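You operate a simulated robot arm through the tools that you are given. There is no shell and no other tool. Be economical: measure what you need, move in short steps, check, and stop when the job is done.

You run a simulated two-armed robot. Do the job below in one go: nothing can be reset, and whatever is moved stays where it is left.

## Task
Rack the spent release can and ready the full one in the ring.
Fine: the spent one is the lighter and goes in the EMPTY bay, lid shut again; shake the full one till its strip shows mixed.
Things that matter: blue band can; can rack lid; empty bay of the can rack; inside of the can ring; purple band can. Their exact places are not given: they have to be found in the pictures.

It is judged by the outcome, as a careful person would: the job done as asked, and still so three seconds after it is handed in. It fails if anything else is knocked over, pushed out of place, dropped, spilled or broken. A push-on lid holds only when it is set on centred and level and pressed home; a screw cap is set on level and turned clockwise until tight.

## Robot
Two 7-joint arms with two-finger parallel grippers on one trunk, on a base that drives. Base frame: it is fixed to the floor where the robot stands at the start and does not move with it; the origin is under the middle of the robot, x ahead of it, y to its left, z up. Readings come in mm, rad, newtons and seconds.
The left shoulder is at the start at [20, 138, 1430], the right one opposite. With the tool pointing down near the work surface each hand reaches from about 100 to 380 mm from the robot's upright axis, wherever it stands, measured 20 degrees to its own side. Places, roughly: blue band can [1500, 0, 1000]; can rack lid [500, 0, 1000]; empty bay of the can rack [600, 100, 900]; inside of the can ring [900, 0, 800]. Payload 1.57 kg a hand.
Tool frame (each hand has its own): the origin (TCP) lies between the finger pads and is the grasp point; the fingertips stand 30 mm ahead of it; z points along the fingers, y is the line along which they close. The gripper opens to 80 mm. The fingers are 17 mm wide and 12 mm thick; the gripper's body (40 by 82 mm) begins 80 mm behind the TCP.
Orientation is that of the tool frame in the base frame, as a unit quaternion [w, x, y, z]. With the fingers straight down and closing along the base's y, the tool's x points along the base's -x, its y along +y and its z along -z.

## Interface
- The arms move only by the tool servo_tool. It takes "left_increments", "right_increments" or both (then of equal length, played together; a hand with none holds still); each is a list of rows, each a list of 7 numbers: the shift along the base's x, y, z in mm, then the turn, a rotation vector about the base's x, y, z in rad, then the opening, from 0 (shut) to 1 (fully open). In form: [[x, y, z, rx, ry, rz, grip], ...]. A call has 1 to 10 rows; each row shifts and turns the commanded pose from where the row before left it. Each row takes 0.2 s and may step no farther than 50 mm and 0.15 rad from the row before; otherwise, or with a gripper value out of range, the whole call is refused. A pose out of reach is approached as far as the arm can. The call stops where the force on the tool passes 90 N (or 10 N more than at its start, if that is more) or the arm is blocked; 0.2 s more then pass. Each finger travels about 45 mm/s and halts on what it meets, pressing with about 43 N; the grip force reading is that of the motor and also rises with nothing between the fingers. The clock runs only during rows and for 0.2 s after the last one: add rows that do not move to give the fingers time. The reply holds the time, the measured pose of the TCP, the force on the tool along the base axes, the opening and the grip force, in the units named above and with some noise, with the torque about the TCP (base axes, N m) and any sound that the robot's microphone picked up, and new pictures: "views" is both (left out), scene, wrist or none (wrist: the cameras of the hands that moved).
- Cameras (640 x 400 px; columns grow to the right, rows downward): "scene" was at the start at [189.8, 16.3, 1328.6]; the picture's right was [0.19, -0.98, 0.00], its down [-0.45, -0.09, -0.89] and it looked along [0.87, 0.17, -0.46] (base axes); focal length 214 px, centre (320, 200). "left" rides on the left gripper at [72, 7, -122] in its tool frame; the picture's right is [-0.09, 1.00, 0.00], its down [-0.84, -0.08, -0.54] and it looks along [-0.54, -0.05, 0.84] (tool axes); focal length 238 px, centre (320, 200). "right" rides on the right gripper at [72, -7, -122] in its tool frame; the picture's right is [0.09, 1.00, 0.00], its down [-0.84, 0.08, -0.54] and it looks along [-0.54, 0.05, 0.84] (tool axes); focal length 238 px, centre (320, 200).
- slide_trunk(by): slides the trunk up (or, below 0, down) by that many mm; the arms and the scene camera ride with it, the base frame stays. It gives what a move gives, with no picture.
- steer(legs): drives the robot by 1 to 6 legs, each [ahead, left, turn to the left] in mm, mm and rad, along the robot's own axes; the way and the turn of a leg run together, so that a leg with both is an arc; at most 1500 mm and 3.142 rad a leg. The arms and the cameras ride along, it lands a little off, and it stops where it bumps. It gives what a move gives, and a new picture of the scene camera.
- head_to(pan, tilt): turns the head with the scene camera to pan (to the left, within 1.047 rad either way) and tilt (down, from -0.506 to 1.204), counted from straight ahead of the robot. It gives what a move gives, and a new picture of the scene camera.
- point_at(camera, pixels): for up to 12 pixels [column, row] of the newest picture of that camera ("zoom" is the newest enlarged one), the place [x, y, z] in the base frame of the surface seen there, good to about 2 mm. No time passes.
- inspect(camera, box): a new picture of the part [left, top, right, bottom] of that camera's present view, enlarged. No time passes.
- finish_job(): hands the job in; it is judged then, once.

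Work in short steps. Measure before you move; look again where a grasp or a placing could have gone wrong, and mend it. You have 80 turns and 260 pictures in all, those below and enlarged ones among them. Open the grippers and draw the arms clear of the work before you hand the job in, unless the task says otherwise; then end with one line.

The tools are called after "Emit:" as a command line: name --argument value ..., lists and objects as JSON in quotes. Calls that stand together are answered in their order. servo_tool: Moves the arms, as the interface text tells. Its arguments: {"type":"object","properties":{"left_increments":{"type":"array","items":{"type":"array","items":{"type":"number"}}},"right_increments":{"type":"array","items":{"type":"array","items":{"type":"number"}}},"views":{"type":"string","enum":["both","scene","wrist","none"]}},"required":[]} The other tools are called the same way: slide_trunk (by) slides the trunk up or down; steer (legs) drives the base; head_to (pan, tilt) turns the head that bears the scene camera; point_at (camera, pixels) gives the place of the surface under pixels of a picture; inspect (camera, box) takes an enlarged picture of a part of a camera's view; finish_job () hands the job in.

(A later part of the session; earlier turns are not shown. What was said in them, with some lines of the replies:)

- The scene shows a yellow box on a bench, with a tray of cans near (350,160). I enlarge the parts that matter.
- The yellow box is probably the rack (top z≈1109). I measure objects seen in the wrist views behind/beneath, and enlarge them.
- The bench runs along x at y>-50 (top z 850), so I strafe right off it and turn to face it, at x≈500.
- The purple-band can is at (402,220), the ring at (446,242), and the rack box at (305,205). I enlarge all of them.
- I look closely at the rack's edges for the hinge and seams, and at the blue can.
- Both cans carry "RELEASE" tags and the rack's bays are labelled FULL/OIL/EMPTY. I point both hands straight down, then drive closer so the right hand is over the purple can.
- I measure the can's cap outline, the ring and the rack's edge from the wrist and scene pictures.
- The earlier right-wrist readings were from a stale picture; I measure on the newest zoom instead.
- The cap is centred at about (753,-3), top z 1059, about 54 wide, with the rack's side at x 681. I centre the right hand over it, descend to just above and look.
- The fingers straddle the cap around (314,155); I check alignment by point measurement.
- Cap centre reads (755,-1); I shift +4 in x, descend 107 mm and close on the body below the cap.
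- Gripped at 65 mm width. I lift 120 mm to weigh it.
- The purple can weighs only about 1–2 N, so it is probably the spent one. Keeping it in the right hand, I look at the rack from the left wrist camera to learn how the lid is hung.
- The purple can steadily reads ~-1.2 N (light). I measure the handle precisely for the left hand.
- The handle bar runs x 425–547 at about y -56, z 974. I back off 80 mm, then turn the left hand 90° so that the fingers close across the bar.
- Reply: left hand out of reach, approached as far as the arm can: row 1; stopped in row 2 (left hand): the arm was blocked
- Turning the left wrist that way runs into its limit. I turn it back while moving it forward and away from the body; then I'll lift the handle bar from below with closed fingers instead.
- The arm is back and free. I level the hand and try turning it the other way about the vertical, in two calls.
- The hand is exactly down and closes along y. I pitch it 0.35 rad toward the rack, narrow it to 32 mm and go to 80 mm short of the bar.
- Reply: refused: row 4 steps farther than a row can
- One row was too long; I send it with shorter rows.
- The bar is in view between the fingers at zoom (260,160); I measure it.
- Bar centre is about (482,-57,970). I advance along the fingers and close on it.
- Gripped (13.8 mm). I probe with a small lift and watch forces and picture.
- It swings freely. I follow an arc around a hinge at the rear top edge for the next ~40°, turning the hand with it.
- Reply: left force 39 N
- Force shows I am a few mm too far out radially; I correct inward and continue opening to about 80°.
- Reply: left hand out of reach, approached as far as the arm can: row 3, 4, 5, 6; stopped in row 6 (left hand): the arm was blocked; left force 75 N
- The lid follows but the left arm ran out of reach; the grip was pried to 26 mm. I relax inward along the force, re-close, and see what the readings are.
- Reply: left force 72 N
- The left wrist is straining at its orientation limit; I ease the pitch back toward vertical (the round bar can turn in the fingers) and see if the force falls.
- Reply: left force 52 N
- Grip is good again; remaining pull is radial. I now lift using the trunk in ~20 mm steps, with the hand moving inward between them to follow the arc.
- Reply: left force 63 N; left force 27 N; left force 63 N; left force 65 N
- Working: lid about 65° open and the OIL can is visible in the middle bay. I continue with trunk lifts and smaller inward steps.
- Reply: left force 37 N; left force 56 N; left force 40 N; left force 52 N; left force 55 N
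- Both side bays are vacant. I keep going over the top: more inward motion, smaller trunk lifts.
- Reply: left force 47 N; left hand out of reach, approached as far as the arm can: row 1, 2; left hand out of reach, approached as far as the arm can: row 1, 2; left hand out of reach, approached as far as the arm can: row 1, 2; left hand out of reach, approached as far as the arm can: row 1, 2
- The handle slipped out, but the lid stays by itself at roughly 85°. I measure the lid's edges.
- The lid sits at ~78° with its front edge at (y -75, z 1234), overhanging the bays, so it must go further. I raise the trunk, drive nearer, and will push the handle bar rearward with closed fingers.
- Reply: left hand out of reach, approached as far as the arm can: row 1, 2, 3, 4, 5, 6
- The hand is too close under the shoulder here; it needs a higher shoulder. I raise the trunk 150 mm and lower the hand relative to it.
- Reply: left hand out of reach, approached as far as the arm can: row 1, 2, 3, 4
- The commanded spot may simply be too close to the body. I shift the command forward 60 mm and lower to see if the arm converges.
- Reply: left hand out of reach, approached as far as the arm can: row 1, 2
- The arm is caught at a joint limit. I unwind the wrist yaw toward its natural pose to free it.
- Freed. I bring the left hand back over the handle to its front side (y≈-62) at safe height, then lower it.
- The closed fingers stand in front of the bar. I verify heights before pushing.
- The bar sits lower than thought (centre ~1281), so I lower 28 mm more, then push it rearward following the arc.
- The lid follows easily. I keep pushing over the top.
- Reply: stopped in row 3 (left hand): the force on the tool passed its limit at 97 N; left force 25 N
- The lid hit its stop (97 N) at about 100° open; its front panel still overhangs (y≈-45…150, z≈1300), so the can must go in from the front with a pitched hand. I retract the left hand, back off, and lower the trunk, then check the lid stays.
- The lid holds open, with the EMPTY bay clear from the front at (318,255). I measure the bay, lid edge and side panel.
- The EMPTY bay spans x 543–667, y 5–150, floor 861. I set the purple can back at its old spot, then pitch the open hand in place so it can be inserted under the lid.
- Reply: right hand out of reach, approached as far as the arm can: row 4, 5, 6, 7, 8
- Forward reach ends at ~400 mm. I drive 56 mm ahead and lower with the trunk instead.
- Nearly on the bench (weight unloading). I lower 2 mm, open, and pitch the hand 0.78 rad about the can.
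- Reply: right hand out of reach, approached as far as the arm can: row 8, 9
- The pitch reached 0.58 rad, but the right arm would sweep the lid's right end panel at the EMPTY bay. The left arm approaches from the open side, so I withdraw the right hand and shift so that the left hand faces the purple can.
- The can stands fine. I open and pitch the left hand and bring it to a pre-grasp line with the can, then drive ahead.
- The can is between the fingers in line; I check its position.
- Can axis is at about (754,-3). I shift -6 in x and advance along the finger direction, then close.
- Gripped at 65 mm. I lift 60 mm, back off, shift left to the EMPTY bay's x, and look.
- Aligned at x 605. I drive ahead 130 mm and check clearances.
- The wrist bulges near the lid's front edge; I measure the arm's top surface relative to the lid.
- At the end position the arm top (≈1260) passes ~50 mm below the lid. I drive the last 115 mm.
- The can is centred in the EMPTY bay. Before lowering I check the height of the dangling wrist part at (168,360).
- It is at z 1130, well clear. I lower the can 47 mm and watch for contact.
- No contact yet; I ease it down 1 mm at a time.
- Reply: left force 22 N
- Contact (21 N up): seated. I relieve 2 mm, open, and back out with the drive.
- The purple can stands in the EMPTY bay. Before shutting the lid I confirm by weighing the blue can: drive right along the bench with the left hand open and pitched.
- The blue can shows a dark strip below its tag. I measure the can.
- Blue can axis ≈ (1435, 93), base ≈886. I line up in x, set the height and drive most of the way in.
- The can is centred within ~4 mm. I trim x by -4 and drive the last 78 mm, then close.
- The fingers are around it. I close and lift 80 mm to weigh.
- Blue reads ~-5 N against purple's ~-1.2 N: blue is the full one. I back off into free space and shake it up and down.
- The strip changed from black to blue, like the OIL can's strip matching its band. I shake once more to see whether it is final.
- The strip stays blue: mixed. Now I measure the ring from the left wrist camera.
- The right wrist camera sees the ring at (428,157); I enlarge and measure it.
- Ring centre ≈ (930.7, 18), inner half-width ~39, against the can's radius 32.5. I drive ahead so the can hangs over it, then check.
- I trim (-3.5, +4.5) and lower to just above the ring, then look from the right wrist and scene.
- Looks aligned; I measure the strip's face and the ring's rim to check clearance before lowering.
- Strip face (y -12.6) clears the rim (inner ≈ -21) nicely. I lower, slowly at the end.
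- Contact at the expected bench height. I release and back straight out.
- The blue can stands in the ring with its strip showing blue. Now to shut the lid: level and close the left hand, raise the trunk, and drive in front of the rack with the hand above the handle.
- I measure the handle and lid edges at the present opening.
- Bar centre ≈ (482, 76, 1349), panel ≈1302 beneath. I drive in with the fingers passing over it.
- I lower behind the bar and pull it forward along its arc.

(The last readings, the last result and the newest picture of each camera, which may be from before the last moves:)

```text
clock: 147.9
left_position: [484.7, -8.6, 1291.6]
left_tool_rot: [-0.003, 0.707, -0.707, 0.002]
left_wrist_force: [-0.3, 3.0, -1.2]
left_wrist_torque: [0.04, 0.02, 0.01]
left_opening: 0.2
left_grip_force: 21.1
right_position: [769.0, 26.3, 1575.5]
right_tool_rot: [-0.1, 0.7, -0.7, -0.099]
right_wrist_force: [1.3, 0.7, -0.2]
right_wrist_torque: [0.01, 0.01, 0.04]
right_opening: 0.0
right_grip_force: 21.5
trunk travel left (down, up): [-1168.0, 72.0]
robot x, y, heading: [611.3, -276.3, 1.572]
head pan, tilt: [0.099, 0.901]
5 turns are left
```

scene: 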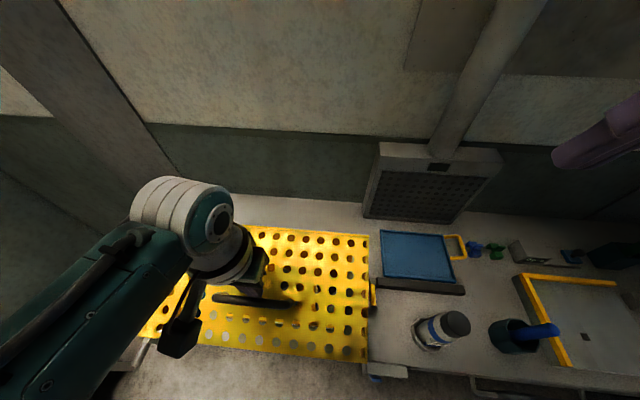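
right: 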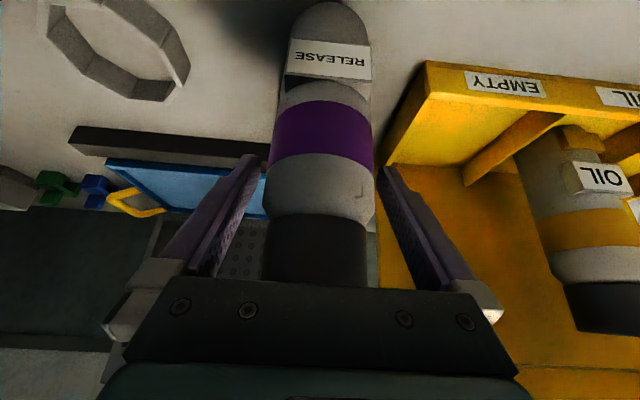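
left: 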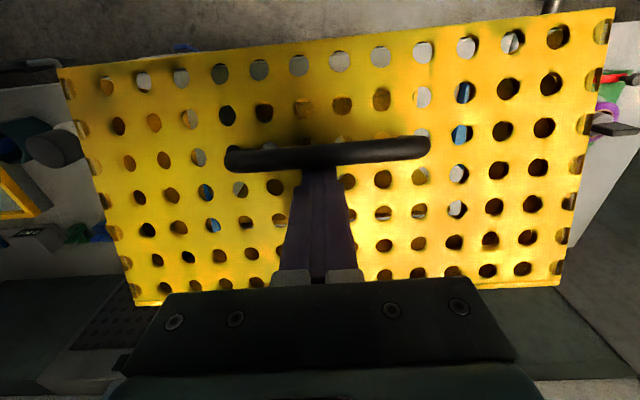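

Lid is down to ~76°. With few turns left, I continue the pull to ~40°, then lift the fingers over and press the lid top down gently, in one batch.

Emit:
servo_tool --left_increments '[[0, -16.4, -17.1, 0, 0, 0, 0], [0, -14.8, -18.7, 0, 0, 0, 0], [0, -12.9, -20, 0, 0, 0, 0], [0, -11.4, -21, 0, 0, 0, 0], [0, -9.4, -21.9, 0, 0, 0, 0], [0, -7.3, -22.7, 0, 0, 0, 0], [0, -5.2, -23.3, 0, 0, 0, 0], [0, 0, 0, 0, 0, 0, 0]]' --views "scene"

Emit:
servo_tool --left_increments '[[0, 4, 5, 0, 0, 0, 0], [0, 0, 40, 0, 0, 0, 0], [0, 0, 40, 0, 0, 0, 0], [0, 0, 40, 0, 0, 0, 0], [0, 0, 40, 0, 0, 0, 0], [0, 44, 0, 0, 0, 0, 0], [0, 44, 0, 0, 0, 0, 0], [0, 43, 0, 0, 0, 0, 0], [0, 0, 0, 0, 0, 0, 0]]' --views "scene"

Emit:
servo_tool --left_increments '[[0, 0, -25, 0, 0, 0, 0], [0, 0, -25, 0, 0, 0, 0], [0, 0, -25, 0, 0, 0, 0], [0, 0, -25, 0, 0, 0, 0], [0, 0, -25, 0, 0, 0, 0], [0, 0, -25, 0, 0, 0, 0], [0, 0, -8, 0, 0, 0, 0], [0, 0, -6, 0, 0, 0, 0], [0, 0, -6, 0, 0, 0, 0], [0, 0, 0, 0, 0, 0, 0]]' --views "both"

```text
clock: 149.7
left_position: [481.6, -74.9, 1159.9]
left_tool_rot: [0.017, -0.707, 0.707, 0.008]
left_wrist_force: [1.7, 35.9, -7.4]
left_wrist_torque: [1.02, 0.43, 0.02]
left_opening: 0.2
left_grip_force: 21.1
left hand out of reach, approached as far as the arm can: row 7
right_position: [770.0, 28.3, 1577.8]
right_tool_rot: [0.102, -0.699, 0.701, 0.101]
right_wrist_force: [0.9, 0.3, 0.4]
right_wrist_torque: [-0.02, 0.0, 0.01]
right_opening: 0.0
right_grip_force: 20.7
trunk travel left (down, up): [-1168.0, 72.0]
robot x, y, heading: [611.9, -272.7, 1.569]
head pan, tilt: [0.099, 0.901]
```

scene: 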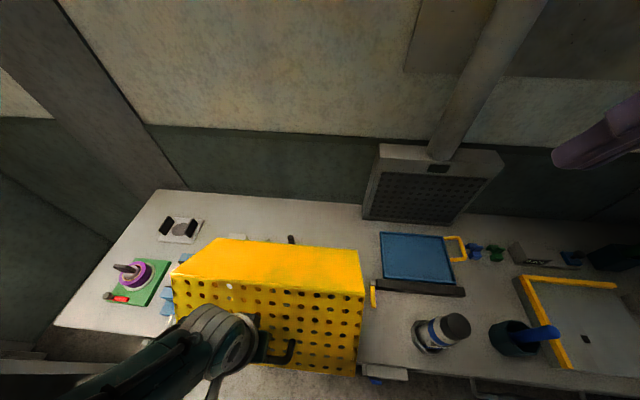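

```text
clock: 151.7
left_position: [480.5, 46.9, 1322.4]
left_tool_rot: [0.004, -0.707, 0.708, -0.003]
left_wrist_force: [0.4, -0.3, -0.2]
left_wrist_torque: [0.01, -0.01, -0.03]
left_opening: 0.0
left_grip_force: 21.2
right_position: [769.1, 26.1, 1574.5]
right_tool_rot: [0.101, -0.7, 0.7, 0.099]
right_wrist_force: [0.0, 0.0, 0.1]
right_wrist_torque: [-0.01, -0.01, 0.03]
right_opening: 0.0
right_grip_force: 21.1
trunk travel left (down, up): [-1168.0, 72.0]
robot x, y, heading: [608.7, -276.0, 1.573]
head pan, tilt: [0.099, 0.901]
```

scene: 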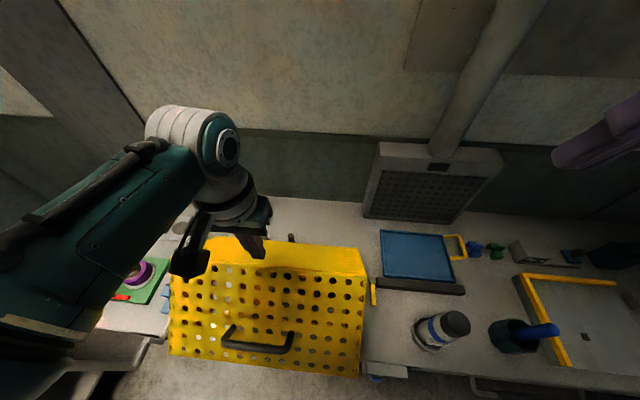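

```text
clock: 153.9
left_position: [472.1, 17.7, 1214.2]
left_tool_rot: [-0.002, 0.707, -0.707, 0.003]
left_wrist_force: [-0.1, 0.7, 0.1]
left_wrist_torque: [0.0, 0.0, 0.0]
left_opening: 0.1
left_grip_force: 21.1
left hand out of reach, approached as far as the arm can: row 4, 5, 6, 7, 8, 9
right_position: [769.5, 24.9, 1575.5]
right_tool_rot: [0.1, -0.699, 0.701, 0.099]
right_wrist_force: [-0.4, -0.6, -0.8]
right_wrist_torque: [0.01, -0.03, -0.02]
right_opening: 0.0
right_grip_force: 21.7
trunk travel left (down, up): [-1168.0, 72.0]
robot x, y, heading: [608.7, -276.2, 1.568]
head pan, tilt: [0.099, 0.901]
4 turns are left
```

scene: 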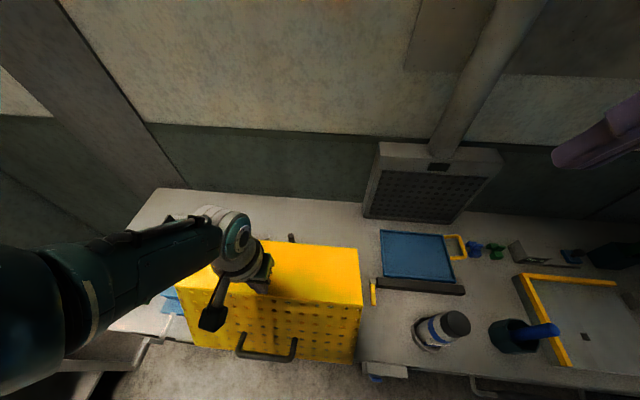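
left: 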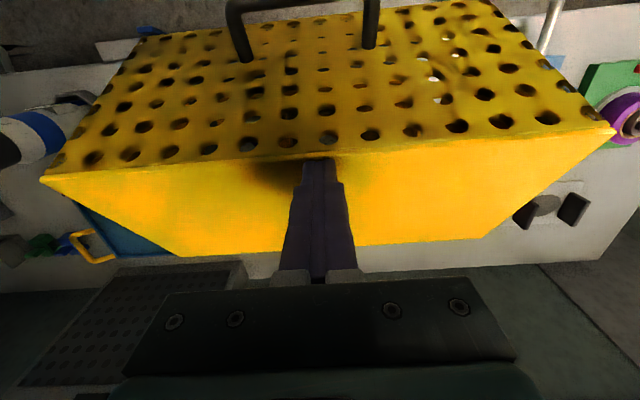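

The lid is nearly shut; the arm is at its low reach, so I press with the trunk (fingertips to just at the closed lid height) and look.

Emit:
slide_trunk --by -74

Emit:
slide_trunk --by -3

Emit:
head_to --pan 0.15 --tilt 1.0

Emit:
inspect --camera "left" --box '[0, 0, 640, 400]'

Emit:
point_at --camera "zoom" --pixels '[[200, 185], [200, 200], [450, 160], [450, 200], [200, 220], [430, 220], [300, 40], [250, 60]]'

```text
clock: 155.0
left_position: [472.2, 18.9, 1140.1]
left_tool_rot: [0.003, -0.707, 0.707, -0.002]
left_wrist_force: [-0.2, -0.3, 0.0]
left_wrist_torque: [-0.01, -0.01, -0.01]
left_opening: 0.0
left_grip_force: 22.1
right_position: [770.0, 26.2, 1502.5]
right_tool_rot: [0.101, -0.7, 0.7, 0.099]
right_wrist_force: [0.9, -0.3, 0.7]
right_wrist_torque: [0.0, 0.02, 0.01]
right_opening: 0.1
right_grip_force: 21.9
trunk travel left (down, up): [-1094.0, 146.0]
robot x, y, heading: [608.9, -275.4, 1.572]
head pan, tilt: [0.099, 0.901]
```

```text
clock: 155.5
left_position: [473.2, 16.8, 1137.4]
left_tool_rot: [-0.003, 0.707, -0.707, 0.002]
left_wrist_force: [0.8, 0.2, -0.1]
left_wrist_torque: [0.02, -0.01, 0.03]
left_opening: 0.0
left_grip_force: 21.2
right_position: [769.5, 25.1, 1498.6]
right_tool_rot: [0.099, -0.7, 0.7, 0.099]
right_wrist_force: [0.6, -0.5, 0.1]
right_wrist_torque: [-0.01, 0.02, 0.03]
right_opening: 0.0
right_grip_force: 21.2
trunk travel left (down, up): [-1091.0, 149.0]
robot x, y, heading: [609.8, -276.4, 1.572]
head pan, tilt: [0.099, 0.901]
```

```text
clock: 156.2
left_position: [472.4, 17.5, 1138.2]
left_tool_rot: [-0.003, 0.708, -0.706, 0.002]
left_wrist_force: [-0.3, -0.6, 0.1]
left_wrist_torque: [0.0, 0.0, 0.01]
left_opening: 0.0
left_grip_force: 20.8
right_position: [768.9, 26.7, 1498.8]
right_tool_rot: [-0.1, 0.7, -0.7, -0.099]
right_wrist_force: [0.0, 0.5, 0.0]
right_wrist_torque: [0.0, 0.02, -0.01]
right_opening: 0.0
right_grip_force: 21.7
trunk travel left (down, up): [-1091.0, 149.0]
robot x, y, heading: [609.8, -274.2, 1.563]
head pan, tilt: [0.15, 1.0]
```

scene: 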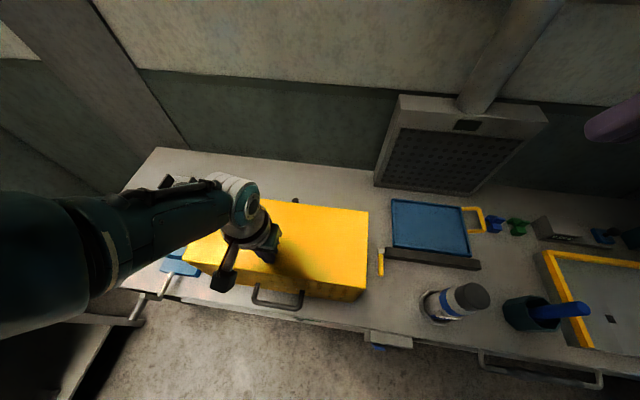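

```text
1.00 times, centred on (320, 200) of left (not enlarged: the box is as wide or as high as the picture)
```

zoom: 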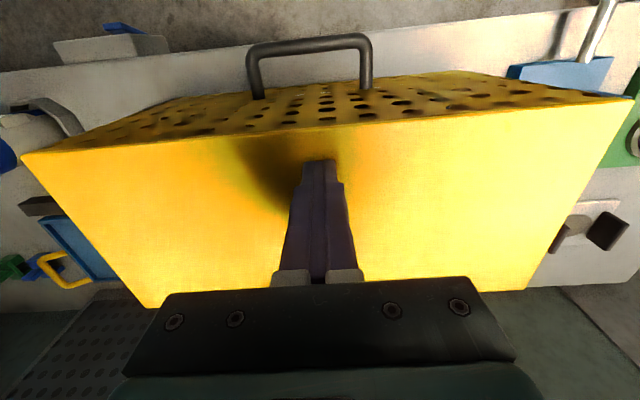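

```text
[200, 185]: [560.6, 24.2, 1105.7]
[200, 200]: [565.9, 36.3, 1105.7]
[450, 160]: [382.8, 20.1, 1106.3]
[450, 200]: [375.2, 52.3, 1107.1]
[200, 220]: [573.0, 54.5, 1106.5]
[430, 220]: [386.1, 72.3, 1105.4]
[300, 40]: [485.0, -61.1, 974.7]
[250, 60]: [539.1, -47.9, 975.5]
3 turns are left
```

The lid top reads 1106 and the handle 975, the same as at the start: shut. I raise the arms, back away, open the grippers and take a last look.

Emit:
slide_trunk --by 130

Emit:
steer --legs '[[-400, 0, 0]]'

Emit:
servo_tool --left_increments '[[0, 0, 0, 0, 0, 0, 1], [0, 0, 0, 0, 0, 0, 1], [0, 0, 0, 0, 0, 0, 1], [0, 0, 0, 0, 0, 0, 1], [0, 0, 0, 0, 0, 0, 1]]' --right_increments '[[0, 0, 0, 0, 0, 0, 1], [0, 0, 0, 0, 0, 0, 1], [0, 0, 0, 0, 0, 0, 1], [0, 0, 0, 0, 0, 0, 1], [0, 0, 0, 0, 0, 0, 1]]' --views "scene"

Emit:
head_to --pan -0.1 --tilt 0.8

Emit:
inspect --camera "scene" --box '[200, 130, 520, 330]'

```text
clock: 157.8
left_position: [472.7, 17.8, 1267.1]
left_tool_rot: [0.003, -0.707, 0.707, -0.003]
left_wrist_force: [0.1, 0.4, 0.1]
left_wrist_torque: [0.01, 0.01, 0.0]
left_opening: 0.1
left_grip_force: 21.1
right_position: [769.7, 26.5, 1628.4]
right_tool_rot: [0.1, -0.7, 0.7, 0.099]
right_wrist_force: [0.2, -0.5, -0.2]
right_wrist_torque: [0.0, -0.01, 0.0]
right_opening: 0.2
right_grip_force: 20.9
trunk travel left (down, up): [-1221.0, 19.0]
robot x, y, heading: [606.3, -273.0, 1.571]
head pan, tilt: [0.15, 1.0]
```

```text
clock: 160.3
left_position: [472.6, -384.9, 1267.0]
left_tool_rot: [0.003, -0.705, 0.709, -0.003]
left_wrist_force: [-0.1, -0.9, 0.4]
left_wrist_torque: [-0.03, 0.0, 0.0]
left_opening: 0.0
left_grip_force: 21.4
right_position: [768.9, -377.3, 1627.8]
right_tool_rot: [0.101, -0.698, 0.702, 0.099]
right_wrist_force: [-0.1, 0.2, 0.4]
right_wrist_torque: [0.0, -0.02, 0.03]
right_opening: 0.0
right_grip_force: 21.7
trunk travel left (down, up): [-1221.0, 19.0]
robot x, y, heading: [608.1, -676.1, 1.565]
head pan, tilt: [0.15, 1.0]
```

scene: 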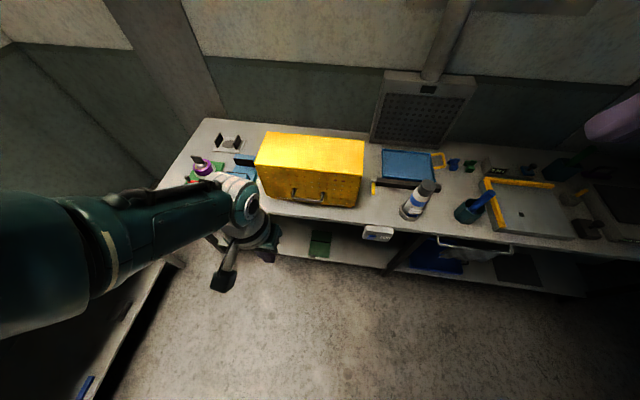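

```text
clock: 161.5
left_position: [472.7, -384.8, 1266.5]
left_tool_rot: [0.004, -0.705, 0.709, -0.002]
left_wrist_force: [0.0, -1.2, 1.1]
left_wrist_torque: [-0.01, 0.0, -0.01]
left_opening: 80.1
left_grip_force: 0.1
right_position: [769.7, -377.5, 1629.3]
right_tool_rot: [0.1, -0.698, 0.702, 0.099]
right_wrist_force: [-0.3, 0.1, -0.1]
right_wrist_torque: [0.01, -0.02, 0.02]
right_opening: 79.9
right_grip_force: 0.0
trunk travel left (down, up): [-1221.0, 19.0]
robot x, y, heading: [608.1, -678.6, 1.559]
head pan, tilt: [0.15, 1.0]
```

scene: 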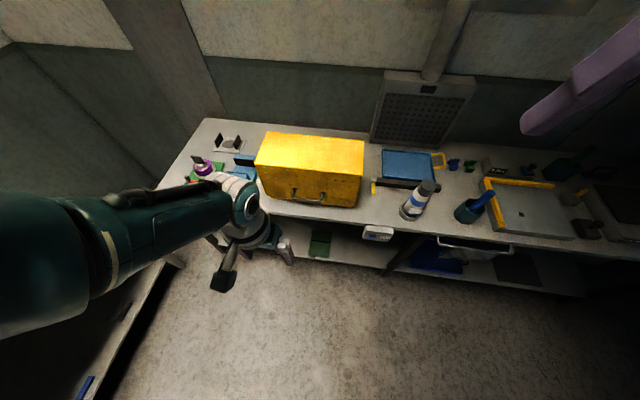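

```text
clock: 162.2
left_position: [472.2, -384.9, 1266.9]
left_tool_rot: [0.004, -0.705, 0.709, -0.003]
left_wrist_force: [0.7, 0.2, 0.7]
left_wrist_torque: [-0.01, 0.05, 0.03]
left_opening: 79.9
left_grip_force: 0.1
right_position: [770.0, -378.2, 1627.5]
right_tool_rot: [0.101, -0.698, 0.702, 0.099]
right_wrist_force: [0.1, 0.2, -0.5]
right_wrist_torque: [-0.04, 0.01, -0.04]
right_opening: 80.0
right_grip_force: 0.0
trunk travel left (down, up): [-1221.0, 19.0]
robot x, y, heading: [608.2, -676.4, 1.563]
head pan, tilt: [-0.099, 0.799]
```

scene: 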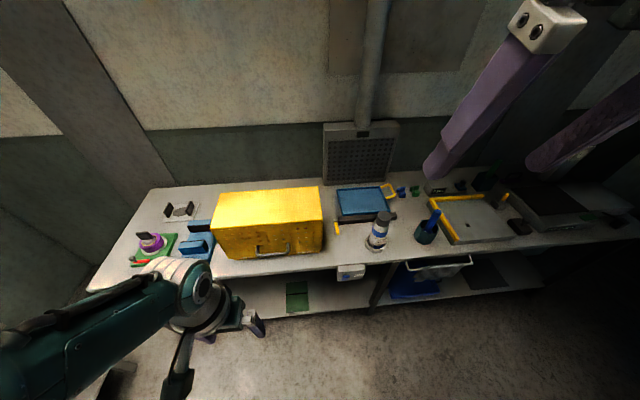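

```text
2.00 times, centred on (360, 230) of scene
2 turns are left
```

zoom: 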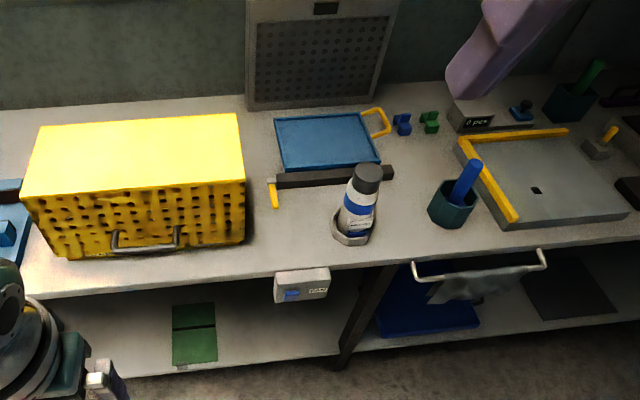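

Everything is in place: the lid is shut, the blue can stands in the ring, and the arms are clear with the grippers open. I hand the job in.

Emit:
finish_job

```text
The job is handed in.
```

The spent purple-band can (about 1.2 N, against about 5 N for the blue) is in the EMPTY bay with the rack lid shut, and the full blue-band can stands in the ring, shaken until its strip turned from black to blue.
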